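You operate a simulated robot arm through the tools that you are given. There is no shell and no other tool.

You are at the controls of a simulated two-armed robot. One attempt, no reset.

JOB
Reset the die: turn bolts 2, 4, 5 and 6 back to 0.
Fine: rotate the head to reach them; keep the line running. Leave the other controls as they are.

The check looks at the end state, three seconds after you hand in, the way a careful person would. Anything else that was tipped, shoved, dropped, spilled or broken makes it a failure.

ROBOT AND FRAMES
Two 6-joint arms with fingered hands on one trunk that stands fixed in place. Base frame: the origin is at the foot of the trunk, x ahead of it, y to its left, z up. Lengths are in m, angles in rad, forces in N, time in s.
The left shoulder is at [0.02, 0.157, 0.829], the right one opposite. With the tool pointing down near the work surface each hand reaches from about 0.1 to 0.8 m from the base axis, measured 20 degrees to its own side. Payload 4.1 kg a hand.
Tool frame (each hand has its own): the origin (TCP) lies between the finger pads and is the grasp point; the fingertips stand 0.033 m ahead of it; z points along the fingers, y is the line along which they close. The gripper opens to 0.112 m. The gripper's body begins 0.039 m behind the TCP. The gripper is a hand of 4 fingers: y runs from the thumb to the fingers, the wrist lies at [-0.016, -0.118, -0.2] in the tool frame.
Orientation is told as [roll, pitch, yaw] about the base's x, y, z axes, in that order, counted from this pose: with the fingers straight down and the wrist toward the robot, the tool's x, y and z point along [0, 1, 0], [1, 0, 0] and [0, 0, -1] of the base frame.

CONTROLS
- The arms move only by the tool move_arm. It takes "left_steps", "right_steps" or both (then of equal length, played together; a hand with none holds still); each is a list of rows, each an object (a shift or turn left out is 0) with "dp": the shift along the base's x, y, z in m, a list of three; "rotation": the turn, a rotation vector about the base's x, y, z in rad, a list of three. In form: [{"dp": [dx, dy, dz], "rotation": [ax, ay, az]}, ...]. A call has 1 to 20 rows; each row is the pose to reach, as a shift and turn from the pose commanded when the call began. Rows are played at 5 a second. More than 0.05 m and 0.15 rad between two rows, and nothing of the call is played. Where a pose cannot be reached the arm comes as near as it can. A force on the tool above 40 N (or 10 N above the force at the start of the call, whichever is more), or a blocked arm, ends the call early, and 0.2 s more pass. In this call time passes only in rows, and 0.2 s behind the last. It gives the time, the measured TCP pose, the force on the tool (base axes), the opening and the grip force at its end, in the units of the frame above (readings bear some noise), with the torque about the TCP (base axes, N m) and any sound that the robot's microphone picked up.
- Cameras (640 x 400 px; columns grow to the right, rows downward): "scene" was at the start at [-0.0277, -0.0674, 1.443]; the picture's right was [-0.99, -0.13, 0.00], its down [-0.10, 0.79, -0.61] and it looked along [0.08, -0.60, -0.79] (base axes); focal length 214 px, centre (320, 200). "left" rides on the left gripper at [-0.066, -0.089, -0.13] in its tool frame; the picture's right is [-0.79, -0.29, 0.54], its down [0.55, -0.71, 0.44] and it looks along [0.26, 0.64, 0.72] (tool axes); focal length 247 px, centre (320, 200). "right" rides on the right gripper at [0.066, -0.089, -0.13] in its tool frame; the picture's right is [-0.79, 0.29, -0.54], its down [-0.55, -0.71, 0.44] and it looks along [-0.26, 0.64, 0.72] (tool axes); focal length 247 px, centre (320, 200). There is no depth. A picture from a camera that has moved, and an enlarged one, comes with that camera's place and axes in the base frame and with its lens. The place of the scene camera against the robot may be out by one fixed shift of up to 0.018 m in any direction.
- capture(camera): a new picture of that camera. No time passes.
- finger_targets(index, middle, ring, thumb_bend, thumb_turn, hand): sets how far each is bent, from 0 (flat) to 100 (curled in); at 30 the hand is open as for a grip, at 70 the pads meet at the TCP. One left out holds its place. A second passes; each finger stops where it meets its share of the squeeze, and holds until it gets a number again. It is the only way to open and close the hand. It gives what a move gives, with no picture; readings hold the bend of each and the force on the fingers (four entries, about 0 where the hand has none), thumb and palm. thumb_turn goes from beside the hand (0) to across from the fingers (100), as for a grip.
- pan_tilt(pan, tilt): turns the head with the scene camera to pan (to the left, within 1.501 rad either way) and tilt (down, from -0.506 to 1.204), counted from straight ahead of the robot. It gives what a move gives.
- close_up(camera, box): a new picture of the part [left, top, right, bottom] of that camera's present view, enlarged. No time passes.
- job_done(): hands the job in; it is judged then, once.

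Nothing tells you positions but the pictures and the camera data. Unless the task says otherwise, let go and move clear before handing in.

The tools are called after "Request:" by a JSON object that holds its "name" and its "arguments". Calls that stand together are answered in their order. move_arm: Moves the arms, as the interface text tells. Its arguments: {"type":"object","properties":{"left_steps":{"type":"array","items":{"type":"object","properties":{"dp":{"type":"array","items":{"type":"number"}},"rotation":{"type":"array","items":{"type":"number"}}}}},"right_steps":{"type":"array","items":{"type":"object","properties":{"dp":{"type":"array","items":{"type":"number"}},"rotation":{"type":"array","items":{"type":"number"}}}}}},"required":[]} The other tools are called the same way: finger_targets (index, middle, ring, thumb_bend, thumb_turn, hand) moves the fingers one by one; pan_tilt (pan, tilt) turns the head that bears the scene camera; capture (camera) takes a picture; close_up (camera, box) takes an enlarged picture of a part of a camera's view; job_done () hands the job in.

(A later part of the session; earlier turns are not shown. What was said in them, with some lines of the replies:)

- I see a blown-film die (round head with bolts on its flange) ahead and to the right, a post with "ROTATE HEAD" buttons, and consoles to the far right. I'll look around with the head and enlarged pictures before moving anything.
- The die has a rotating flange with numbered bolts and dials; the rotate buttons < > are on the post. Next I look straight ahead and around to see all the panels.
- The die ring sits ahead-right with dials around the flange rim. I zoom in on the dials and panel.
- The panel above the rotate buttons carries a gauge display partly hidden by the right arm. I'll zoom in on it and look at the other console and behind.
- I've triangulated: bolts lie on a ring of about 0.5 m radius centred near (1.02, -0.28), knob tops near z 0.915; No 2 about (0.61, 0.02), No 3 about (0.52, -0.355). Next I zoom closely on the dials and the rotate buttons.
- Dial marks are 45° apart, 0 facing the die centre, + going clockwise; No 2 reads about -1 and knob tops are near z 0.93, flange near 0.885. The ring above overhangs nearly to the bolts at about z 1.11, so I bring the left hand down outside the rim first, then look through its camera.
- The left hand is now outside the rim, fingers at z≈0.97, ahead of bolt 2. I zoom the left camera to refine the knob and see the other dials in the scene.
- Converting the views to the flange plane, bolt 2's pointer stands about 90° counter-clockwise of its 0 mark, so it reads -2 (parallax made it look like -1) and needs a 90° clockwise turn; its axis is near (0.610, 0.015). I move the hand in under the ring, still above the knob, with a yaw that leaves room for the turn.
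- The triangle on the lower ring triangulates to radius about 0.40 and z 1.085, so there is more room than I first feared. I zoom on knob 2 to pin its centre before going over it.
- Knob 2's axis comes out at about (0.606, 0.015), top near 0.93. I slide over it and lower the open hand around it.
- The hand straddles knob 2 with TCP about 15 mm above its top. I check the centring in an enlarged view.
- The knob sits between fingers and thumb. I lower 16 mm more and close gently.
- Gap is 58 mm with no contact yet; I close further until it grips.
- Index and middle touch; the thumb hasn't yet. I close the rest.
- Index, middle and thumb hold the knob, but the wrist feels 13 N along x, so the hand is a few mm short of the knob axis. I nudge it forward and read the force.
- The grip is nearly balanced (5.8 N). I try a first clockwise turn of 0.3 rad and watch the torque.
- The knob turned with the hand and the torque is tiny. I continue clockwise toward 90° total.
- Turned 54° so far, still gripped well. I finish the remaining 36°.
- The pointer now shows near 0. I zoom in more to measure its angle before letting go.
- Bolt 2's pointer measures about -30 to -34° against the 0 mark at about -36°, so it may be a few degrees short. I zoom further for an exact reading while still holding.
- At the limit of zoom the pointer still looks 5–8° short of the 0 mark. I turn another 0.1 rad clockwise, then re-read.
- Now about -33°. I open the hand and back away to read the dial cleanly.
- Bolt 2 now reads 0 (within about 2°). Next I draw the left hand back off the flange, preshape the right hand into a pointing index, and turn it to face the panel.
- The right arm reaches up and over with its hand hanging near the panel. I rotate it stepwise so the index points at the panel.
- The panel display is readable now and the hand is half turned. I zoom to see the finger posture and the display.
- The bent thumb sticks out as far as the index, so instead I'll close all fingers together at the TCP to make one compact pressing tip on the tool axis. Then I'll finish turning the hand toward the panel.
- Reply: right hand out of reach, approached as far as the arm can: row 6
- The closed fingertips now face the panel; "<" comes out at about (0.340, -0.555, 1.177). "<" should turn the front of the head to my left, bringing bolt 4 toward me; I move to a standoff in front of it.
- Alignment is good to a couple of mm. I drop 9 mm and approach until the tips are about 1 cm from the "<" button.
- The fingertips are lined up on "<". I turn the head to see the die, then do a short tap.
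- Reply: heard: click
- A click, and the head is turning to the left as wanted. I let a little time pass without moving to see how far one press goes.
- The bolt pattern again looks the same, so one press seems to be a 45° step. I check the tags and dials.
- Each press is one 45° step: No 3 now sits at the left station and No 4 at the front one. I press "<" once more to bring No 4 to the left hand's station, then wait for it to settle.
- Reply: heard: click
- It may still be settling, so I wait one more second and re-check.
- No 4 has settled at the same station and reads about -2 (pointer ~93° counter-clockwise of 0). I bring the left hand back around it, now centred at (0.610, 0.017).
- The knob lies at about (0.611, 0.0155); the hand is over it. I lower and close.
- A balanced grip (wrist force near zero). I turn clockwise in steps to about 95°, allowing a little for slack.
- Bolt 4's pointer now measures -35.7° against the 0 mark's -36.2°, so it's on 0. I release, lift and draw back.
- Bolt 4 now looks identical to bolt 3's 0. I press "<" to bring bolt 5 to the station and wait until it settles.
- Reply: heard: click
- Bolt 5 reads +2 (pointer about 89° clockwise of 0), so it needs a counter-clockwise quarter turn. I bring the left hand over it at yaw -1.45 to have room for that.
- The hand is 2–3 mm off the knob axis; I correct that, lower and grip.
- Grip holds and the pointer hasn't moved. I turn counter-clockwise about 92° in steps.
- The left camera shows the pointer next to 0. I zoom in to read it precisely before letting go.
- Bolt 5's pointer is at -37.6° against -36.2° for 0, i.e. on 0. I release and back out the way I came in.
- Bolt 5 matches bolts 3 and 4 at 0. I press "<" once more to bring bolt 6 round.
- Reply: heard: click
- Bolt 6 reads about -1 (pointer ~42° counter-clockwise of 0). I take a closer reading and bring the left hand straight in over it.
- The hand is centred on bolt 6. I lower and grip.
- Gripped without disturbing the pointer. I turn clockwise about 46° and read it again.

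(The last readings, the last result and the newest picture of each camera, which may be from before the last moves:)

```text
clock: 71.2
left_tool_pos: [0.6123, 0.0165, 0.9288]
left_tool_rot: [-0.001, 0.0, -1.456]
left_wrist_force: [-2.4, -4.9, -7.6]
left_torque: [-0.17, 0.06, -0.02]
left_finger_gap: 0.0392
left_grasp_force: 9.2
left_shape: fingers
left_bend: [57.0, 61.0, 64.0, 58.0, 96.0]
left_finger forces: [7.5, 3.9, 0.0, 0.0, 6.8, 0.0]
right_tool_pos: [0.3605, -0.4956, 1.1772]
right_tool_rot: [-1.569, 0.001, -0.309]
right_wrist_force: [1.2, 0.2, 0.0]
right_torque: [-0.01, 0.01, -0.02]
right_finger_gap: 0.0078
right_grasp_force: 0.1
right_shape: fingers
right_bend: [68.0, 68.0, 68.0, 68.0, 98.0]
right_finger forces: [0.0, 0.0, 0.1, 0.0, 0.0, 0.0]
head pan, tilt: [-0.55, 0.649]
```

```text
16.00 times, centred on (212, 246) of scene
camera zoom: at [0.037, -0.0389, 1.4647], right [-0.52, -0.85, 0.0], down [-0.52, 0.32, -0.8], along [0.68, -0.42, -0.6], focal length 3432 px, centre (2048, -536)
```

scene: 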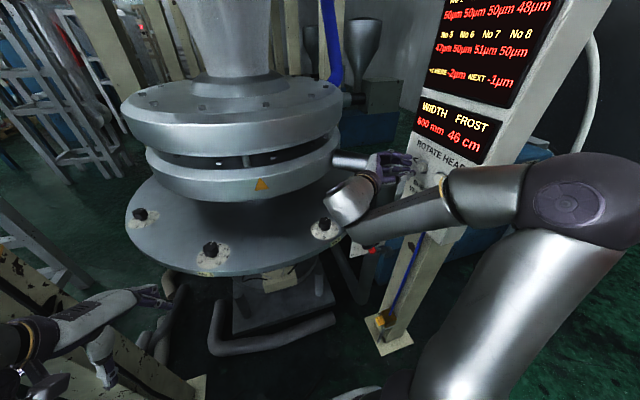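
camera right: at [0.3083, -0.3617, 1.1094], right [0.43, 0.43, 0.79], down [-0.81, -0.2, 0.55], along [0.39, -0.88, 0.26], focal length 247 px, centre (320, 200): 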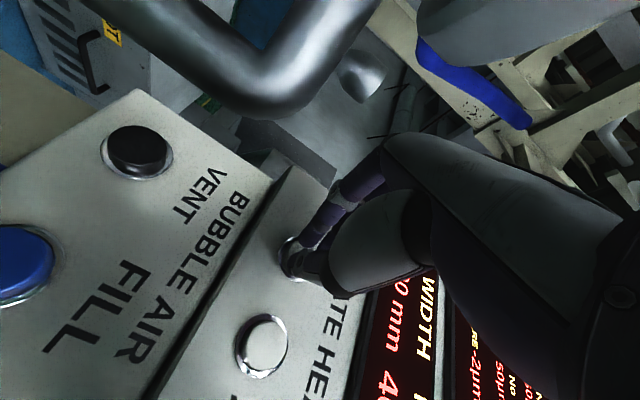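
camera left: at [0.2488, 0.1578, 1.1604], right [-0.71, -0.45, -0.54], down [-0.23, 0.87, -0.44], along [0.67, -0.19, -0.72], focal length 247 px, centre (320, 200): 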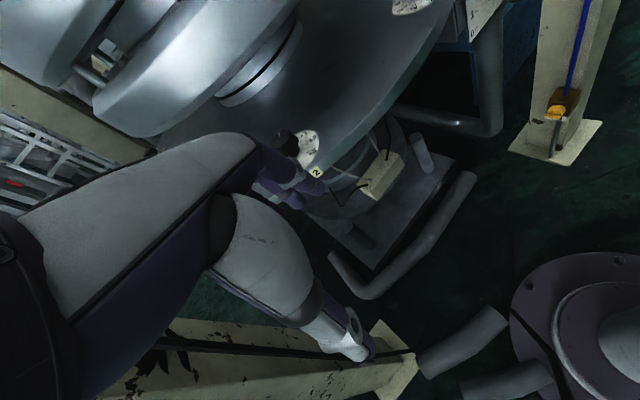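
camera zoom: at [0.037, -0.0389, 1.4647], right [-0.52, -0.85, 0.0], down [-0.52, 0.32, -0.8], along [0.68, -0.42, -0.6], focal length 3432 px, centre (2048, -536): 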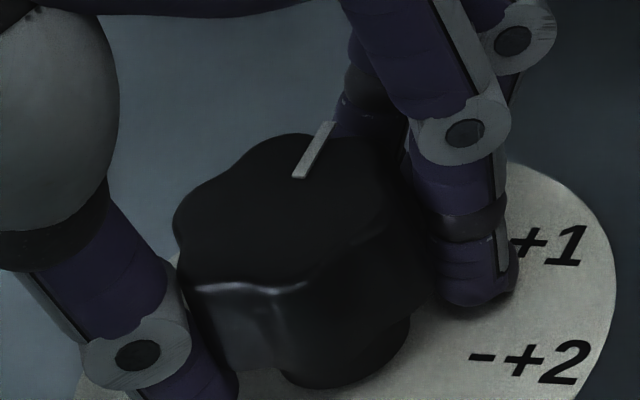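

The pointer reads -32°, about 4° short of the 0 reading. I add 0.065 rad.

Request:
{"name": "move_arm", "arguments": {"left_steps": [{"rotation": [0, 0, -0.04]}, {"rotation": [0, 0, -0.068]}]}}

Request:
{"name": "close_up", "arguments": {"camera": "scene", "box": [194, 234, 230, 258]}}

```text
clock: 71.8
left_tool_pos: [0.6125, 0.0166, 0.9293]
left_tool_rot: [0.001, 0.002, -1.519]
left_wrist_force: [-1.3, -4.9, -8.4]
left_torque: [-0.09, 0.02, 0.0]
left_finger_gap: 0.0391
left_grasp_force: 9.4
left_shape: fingers
left_bend: [57.0, 61.0, 64.0, 58.0, 96.0]
left_finger forces: [7.7, 4.2, 0.1, 0.1, 6.7, 0.0]
right_tool_pos: [0.361, -0.4939, 1.176]
right_tool_rot: [-1.569, 0.001, -0.307]
right_wrist_force: [-0.1, -0.5, 0.5]
right_torque: [0.02, -0.01, 0.03]
right_finger_gap: 0.0078
right_grasp_force: 0.0
right_shape: fingers
right_bend: [68.0, 68.0, 68.0, 68.0, 98.0]
right_finger forces: [0.0, 0.1, 0.0, 0.0, 0.0, 0.1]
head pan, tilt: [-0.55, 0.649]
```

```text
16.00 times, centred on (212, 246) of scene
camera zoom: at [0.037, -0.0389, 1.4647], right [-0.52, -0.85, 0.0], down [-0.52, 0.32, -0.8], along [0.68, -0.42, -0.6], focal length 3432 px, centre (2048, -536)
```

zoom: 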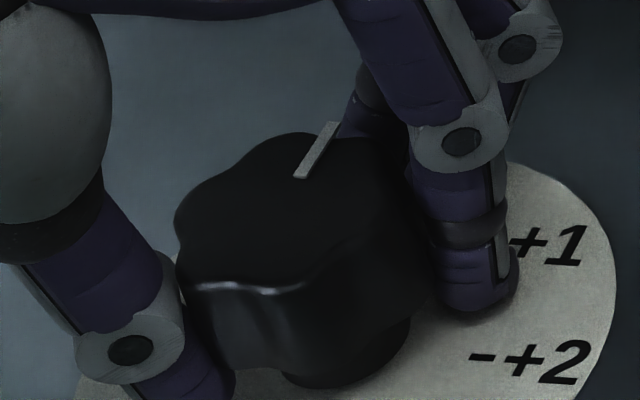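

Bolt 6's pointer is now within about 1.5° of 0. I release and back the left hand away.

Request:
{"name": "finger_targets", "arguments": {"hand": "left", "index": 30, "middle": 30, "ring": 30, "thumb_bend": 30}}

Request:
{"name": "move_arm", "arguments": {"left_steps": [{"dp": [0, 0, 0.025]}, {"dp": [0, 0, 0.062]}, {"dp": [-0.01, 0.03, 0.068], "rotation": [0, 0, 0.1]}, {"dp": [-0.03, 0.06, 0.07], "rotation": [0, 0, 0.22]}, {"dp": [-0.06, 0.085, 0.075], "rotation": [0, 0, 0.36]}, {"dp": [-0.1, 0.1, 0.08], "rotation": [0, 0, 0.5]}, {"dp": [-0.14, 0.115, 0.09], "rotation": [0, 0, 0.6]}, {"dp": [-0.18, 0.13, 0.095], "rotation": [0, 0, 0.7]}, {"dp": [-0.22, 0.14, 0.1], "rotation": [0, 0, 0.8]}, {"dp": [-0.25, 0.141, 0.1015], "rotation": [0, 0, 0.857]}]}}

Request:
{"name": "close_up", "arguments": {"camera": "scene", "box": [194, 234, 230, 258]}}

Request:
{"name": "close_up", "arguments": {"camera": "scene", "box": [120, 180, 350, 290]}}

Request:
{"name": "capture", "arguments": {"camera": "scene"}}

```text
clock: 72.8
left_tool_pos: [0.6107, 0.0153, 0.9308]
left_tool_rot: [0.0, 0.0, -1.519]
left_wrist_force: [0.5, 0.1, -0.2]
left_torque: [-0.03, -0.01, 0.0]
left_finger_gap: 0.1124
left_grasp_force: 0.1
left_shape: fingers
left_bend: [30.0, 30.0, 30.0, 30.0, 97.0]
left_finger forces: [0.1, 0.0, 0.1, 0.0, 0.0, 0.0]
right_tool_pos: [0.3609, -0.4947, 1.1759]
right_tool_rot: [-1.569, 0.0, -0.309]
right_wrist_force: [0.0, -0.2, -0.8]
right_torque: [0.01, -0.01, -0.01]
right_finger_gap: 0.0078
right_grasp_force: 0.0
right_shape: fingers
right_bend: [68.0, 68.0, 68.0, 68.0, 98.0]
right_finger forces: [0.0, 0.0, 0.1, 0.0, 0.0, 0.1]
head pan, tilt: [-0.55, 0.649]
```

```text
clock: 75.0
left_tool_pos: [0.3638, 0.1567, 1.0301]
left_tool_rot: [0.0, 0.0, -0.661]
left_wrist_force: [0.3, -0.9, 0.2]
left_torque: [-0.01, 0.03, -0.01]
left_finger_gap: 0.1128
left_grasp_force: 0.1
left_shape: fingers
left_bend: [30.0, 30.0, 30.0, 30.0, 97.0]
left_finger forces: [0.0, 0.0, 0.0, 0.0, 0.1, 0.0]
right_tool_pos: [0.3612, -0.4953, 1.1754]
right_tool_rot: [-1.569, 0.0, -0.308]
right_wrist_force: [0.0, 0.6, -1.0]
right_torque: [-0.05, 0.01, -0.03]
right_finger_gap: 0.0077
right_grasp_force: 0.1
right_shape: fingers
right_bend: [68.0, 68.0, 68.0, 68.0, 98.0]
right_finger forces: [0.0, 0.0, 0.0, 0.0, 0.0, 0.0]
head pan, tilt: [-0.55, 0.649]
```

```text
16.00 times, centred on (212, 246) of scene
camera zoom: at [0.0374, -0.0389, 1.4647], right [-0.52, -0.85, 0.0], down [-0.52, 0.32, -0.8], along [0.68, -0.42, -0.6], focal length 3432 px, centre (2048, -536)
```

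zoom: 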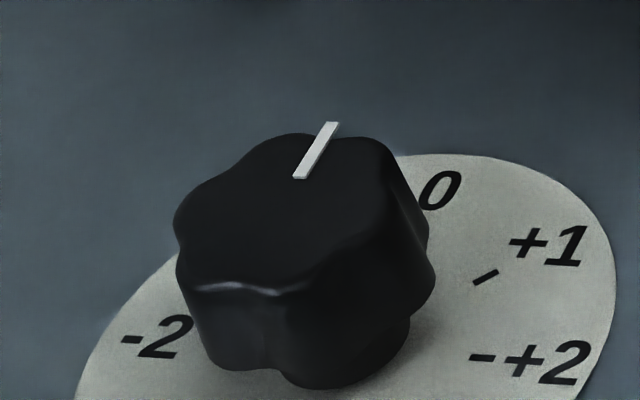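

```text
2.78 times, centred on (235, 235) of scene
camera zoom: at [0.0374, -0.0389, 1.4647], right [-0.52, -0.85, 0.0], down [-0.52, 0.32, -0.8], along [0.68, -0.42, -0.6], focal length 597 px, centre (556, 103)
```

zoom: 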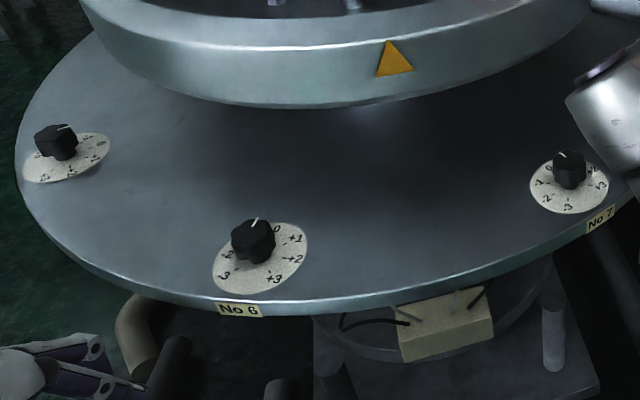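

```text
taken
```

scene: 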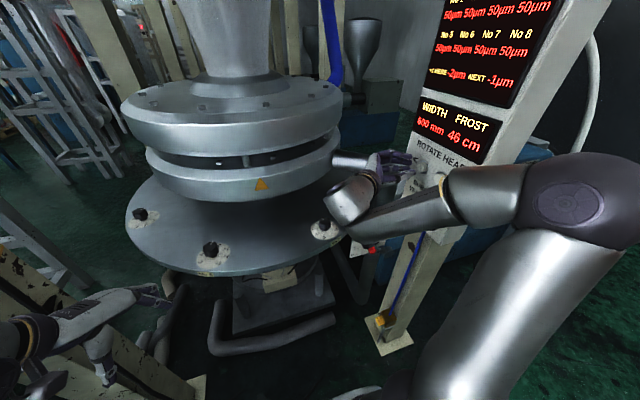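

All eight thickness readings now show 50 µm, which fits every bolt at 0. I back the right hand off the panel and take verification pictures of the panel and surroundings.

Request:
{"name": "move_arm", "arguments": {"right_steps": [{"dp": [0.007, 0.027, 0.008]}, {"dp": [-0.015, 0.048, 0.015]}, {"dp": [-0.04, 0.07, 0.022]}, {"dp": [-0.06, 0.09, 0.03]}]}}

Request:
{"name": "pan_tilt", "arguments": {"pan": -0.9, "tilt": 0.45}}

Request:
{"name": "capture", "arguments": {"camera": "scene"}}

Request:
{"name": "close_up", "arguments": {"camera": "scene", "box": [300, 0, 420, 160]}}

Request:
{"name": "capture", "arguments": {"camera": "right"}}

```text
clock: 76.0
left_tool_pos: [0.3633, 0.1568, 1.0302]
left_tool_rot: [0.0, -0.002, -0.664]
left_wrist_force: [0.1, -0.2, -0.3]
left_torque: [0.02, 0.03, -0.01]
left_finger_gap: 0.1124
left_grasp_force: 0.1
left_shape: fingers
left_bend: [30.0, 30.0, 30.0, 30.0, 97.0]
left_finger forces: [0.1, 0.1, 0.1, 0.0, 0.1, 0.1]
right_tool_pos: [0.3004, -0.4017, 1.2055]
right_tool_rot: [-1.57, -0.001, -0.309]
right_wrist_force: [-0.5, 0.2, 0.6]
right_torque: [-0.02, -0.01, -0.01]
right_finger_gap: 0.0074
right_grasp_force: 0.2
right_shape: fingers
right_bend: [68.0, 68.0, 68.0, 68.0, 98.0]
right_finger forces: [0.1, 0.0, 0.1, 0.1, 0.1, 0.0]
head pan, tilt: [-0.55, 0.649]
```

```text
clock: 76.9
left_tool_pos: [0.3639, 0.1575, 1.03]
left_tool_rot: [0.0, 0.001, -0.664]
left_wrist_force: [0.0, -0.1, -0.1]
left_torque: [-0.05, 0.02, -0.01]
left_finger_gap: 0.1126
left_grasp_force: 0.0
left_shape: fingers
left_bend: [30.0, 30.0, 30.0, 30.0, 97.0]
left_finger forces: [0.1, 0.0, 0.0, 0.0, 0.0, 0.1]
right_tool_pos: [0.3, -0.4014, 1.2044]
right_tool_rot: [-1.568, 0.001, -0.307]
right_wrist_force: [0.1, -0.2, -0.6]
right_torque: [0.03, 0.03, 0.01]
right_finger_gap: 0.0077
right_grasp_force: 0.1
right_shape: fingers
right_bend: [68.0, 68.0, 68.0, 68.0, 98.0]
right_finger forces: [0.0, 0.1, 0.1, 0.0, 0.0, 0.0]
head pan, tilt: [-0.901, 0.45]
```

```text
taken
```

scene: 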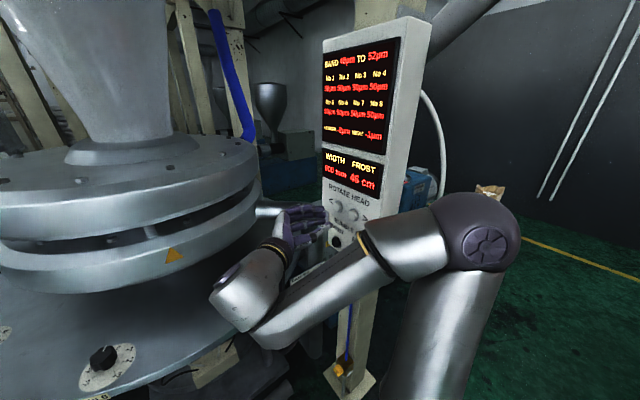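

```text
2.50 times, centred on (360, 80) of scene
camera zoom: at [0.02, -0.0654, 1.4825], right [-0.78, -0.62, 0.0], down [-0.27, 0.34, -0.9], along [0.56, -0.7, -0.44], focal length 536 px, centre (220, 500)
```

zoom: 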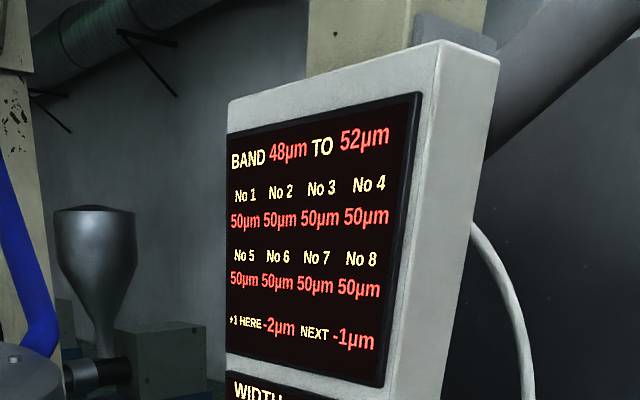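

```text
taken
camera right: at [0.2548, -0.2515, 1.1395], right [0.44, 0.43, 0.79], down [-0.81, -0.2, 0.55], along [0.39, -0.88, 0.26], focal length 247 px, centre (320, 200)
```

right: 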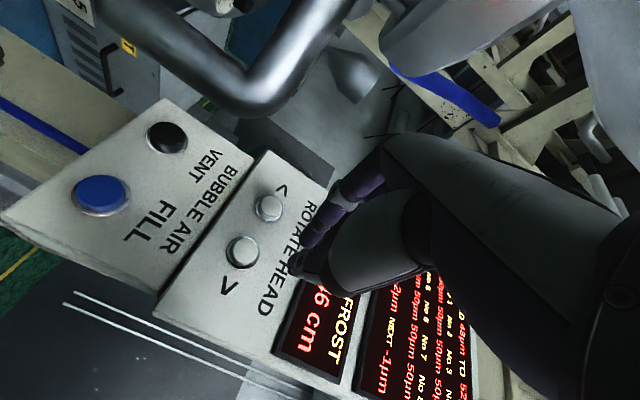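

Every zone reads 50 µm and both hands are clear of the controls. I compare the right-hand console and damper with the starting view before handing in.

Request:
{"name": "pan_tilt", "arguments": {"pan": -1.445, "tilt": 0.916}}

Request:
{"name": "capture", "arguments": {"camera": "scene"}}

Request:
{"name": "pan_tilt", "arguments": {"pan": -0.3, "tilt": 0.7}}

Request:
{"name": "capture", "arguments": {"camera": "scene"}}

Request:
{"name": "close_up", "arguments": {"camera": "scene", "box": [180, 140, 460, 290]}}

```text
clock: 77.8
left_tool_pos: [0.3641, 0.158, 1.0298]
left_tool_rot: [0.0, -0.001, -0.662]
left_wrist_force: [-0.6, -0.7, -0.4]
left_torque: [-0.02, 0.01, 0.0]
left_finger_gap: 0.1126
left_grasp_force: 0.2
left_shape: fingers
left_bend: [30.0, 30.0, 30.0, 30.0, 97.0]
left_finger forces: [0.1, 0.1, 0.0, 0.0, 0.0, 0.1]
right_tool_pos: [0.3007, -0.4027, 1.2044]
right_tool_rot: [-1.571, 0.001, -0.307]
right_wrist_force: [-0.9, 1.4, 0.8]
right_torque: [0.01, 0.0, 0.0]
right_finger_gap: 0.0076
right_grasp_force: 0.1
right_shape: fingers
right_bend: [68.0, 68.0, 68.0, 68.0, 98.0]
right_finger forces: [0.1, 0.0, 0.0, 0.1, 0.0, 0.0]
head pan, tilt: [-1.445, 0.916]
```

```text
taken
```

scene: 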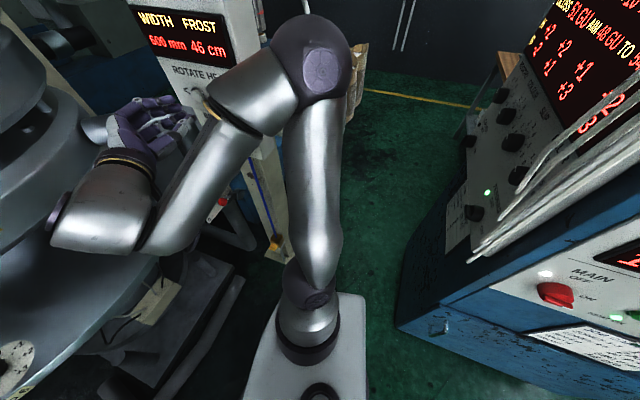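

```text
clock: 79.2
left_tool_pos: [0.3641, 0.1571, 1.0304]
left_tool_rot: [-0.001, 0.001, -0.665]
left_wrist_force: [0.5, 0.1, -0.2]
left_torque: [-0.02, -0.02, 0.03]
left_finger_gap: 0.1123
left_grasp_force: 0.1
left_shape: fingers
left_bend: [30.0, 30.0, 30.0, 30.0, 97.0]
left_finger forces: [0.0, 0.1, 0.0, 0.0, 0.0, 0.1]
right_tool_pos: [0.3011, -0.4035, 1.2041]
right_tool_rot: [-1.569, 0.0, -0.309]
right_wrist_force: [0.9, 0.1, -0.4]
right_torque: [-0.02, -0.03, -0.01]
right_finger_gap: 0.0075
right_grasp_force: 0.0
right_shape: fingers
right_bend: [68.0, 68.0, 68.0, 68.0, 98.0]
right_finger forces: [0.0, 0.0, 0.1, 0.1, 0.0, 0.0]
head pan, tilt: [-0.3, 0.7]
```

```text
taken
```

scene: 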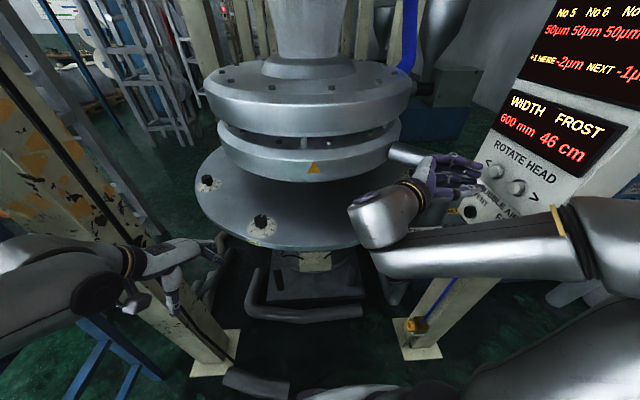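

```text
2.29 times, centred on (320, 215) of scene
camera zoom: at [0.044, -0.0186, 1.4604], right [-0.3, -0.96, 0.0], down [-0.62, 0.19, -0.76], along [0.73, -0.23, -0.64], focal length 490 px, centre (320, 166)
```

zoom: 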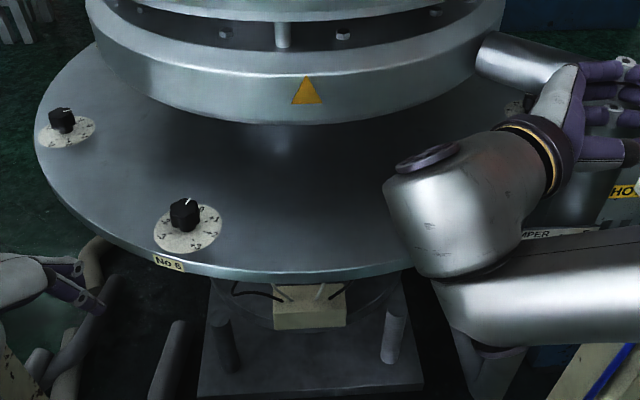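

Nothing else has changed: the main switch, damper and bubble-air buttons look as they did at the start, the line is running, bolts 2, 4, 5 and 6 read 0, and both hands are clear. I hand the job in.

Request:
{"name": "job_done", "arguments": {}}

```text
The job is handed in.
```

Bolts 2, 4, 5 and 6 are back at 0, and I have handed the job in. The line kept running throughout.

| Bolt | Was | Now |
|---|---|---|
| 2 | -2 | 0 |
| 4 | -2 | 0 |
| 5 | +2 | 0 |
| 6 | -1 | 0 |

- **Accuracy:** my readings from the pictures put each pointer within about 2° of its 0 mark, where one dial step is 45°. The thickness display showed 50 µm at all eight positions at the end.
- **Head position:** I pressed the "<" rotate button four times, one 45° step each. I left the head there, so bolt 6 now sits where bolt 2 was.
- **Everything else:** I touched no other controls, and the main switch and bubble-air buttons looked as they did at the start. The right arm blocked a clear view of the damper lever in the last picture. Both hands ended clear of the machine.
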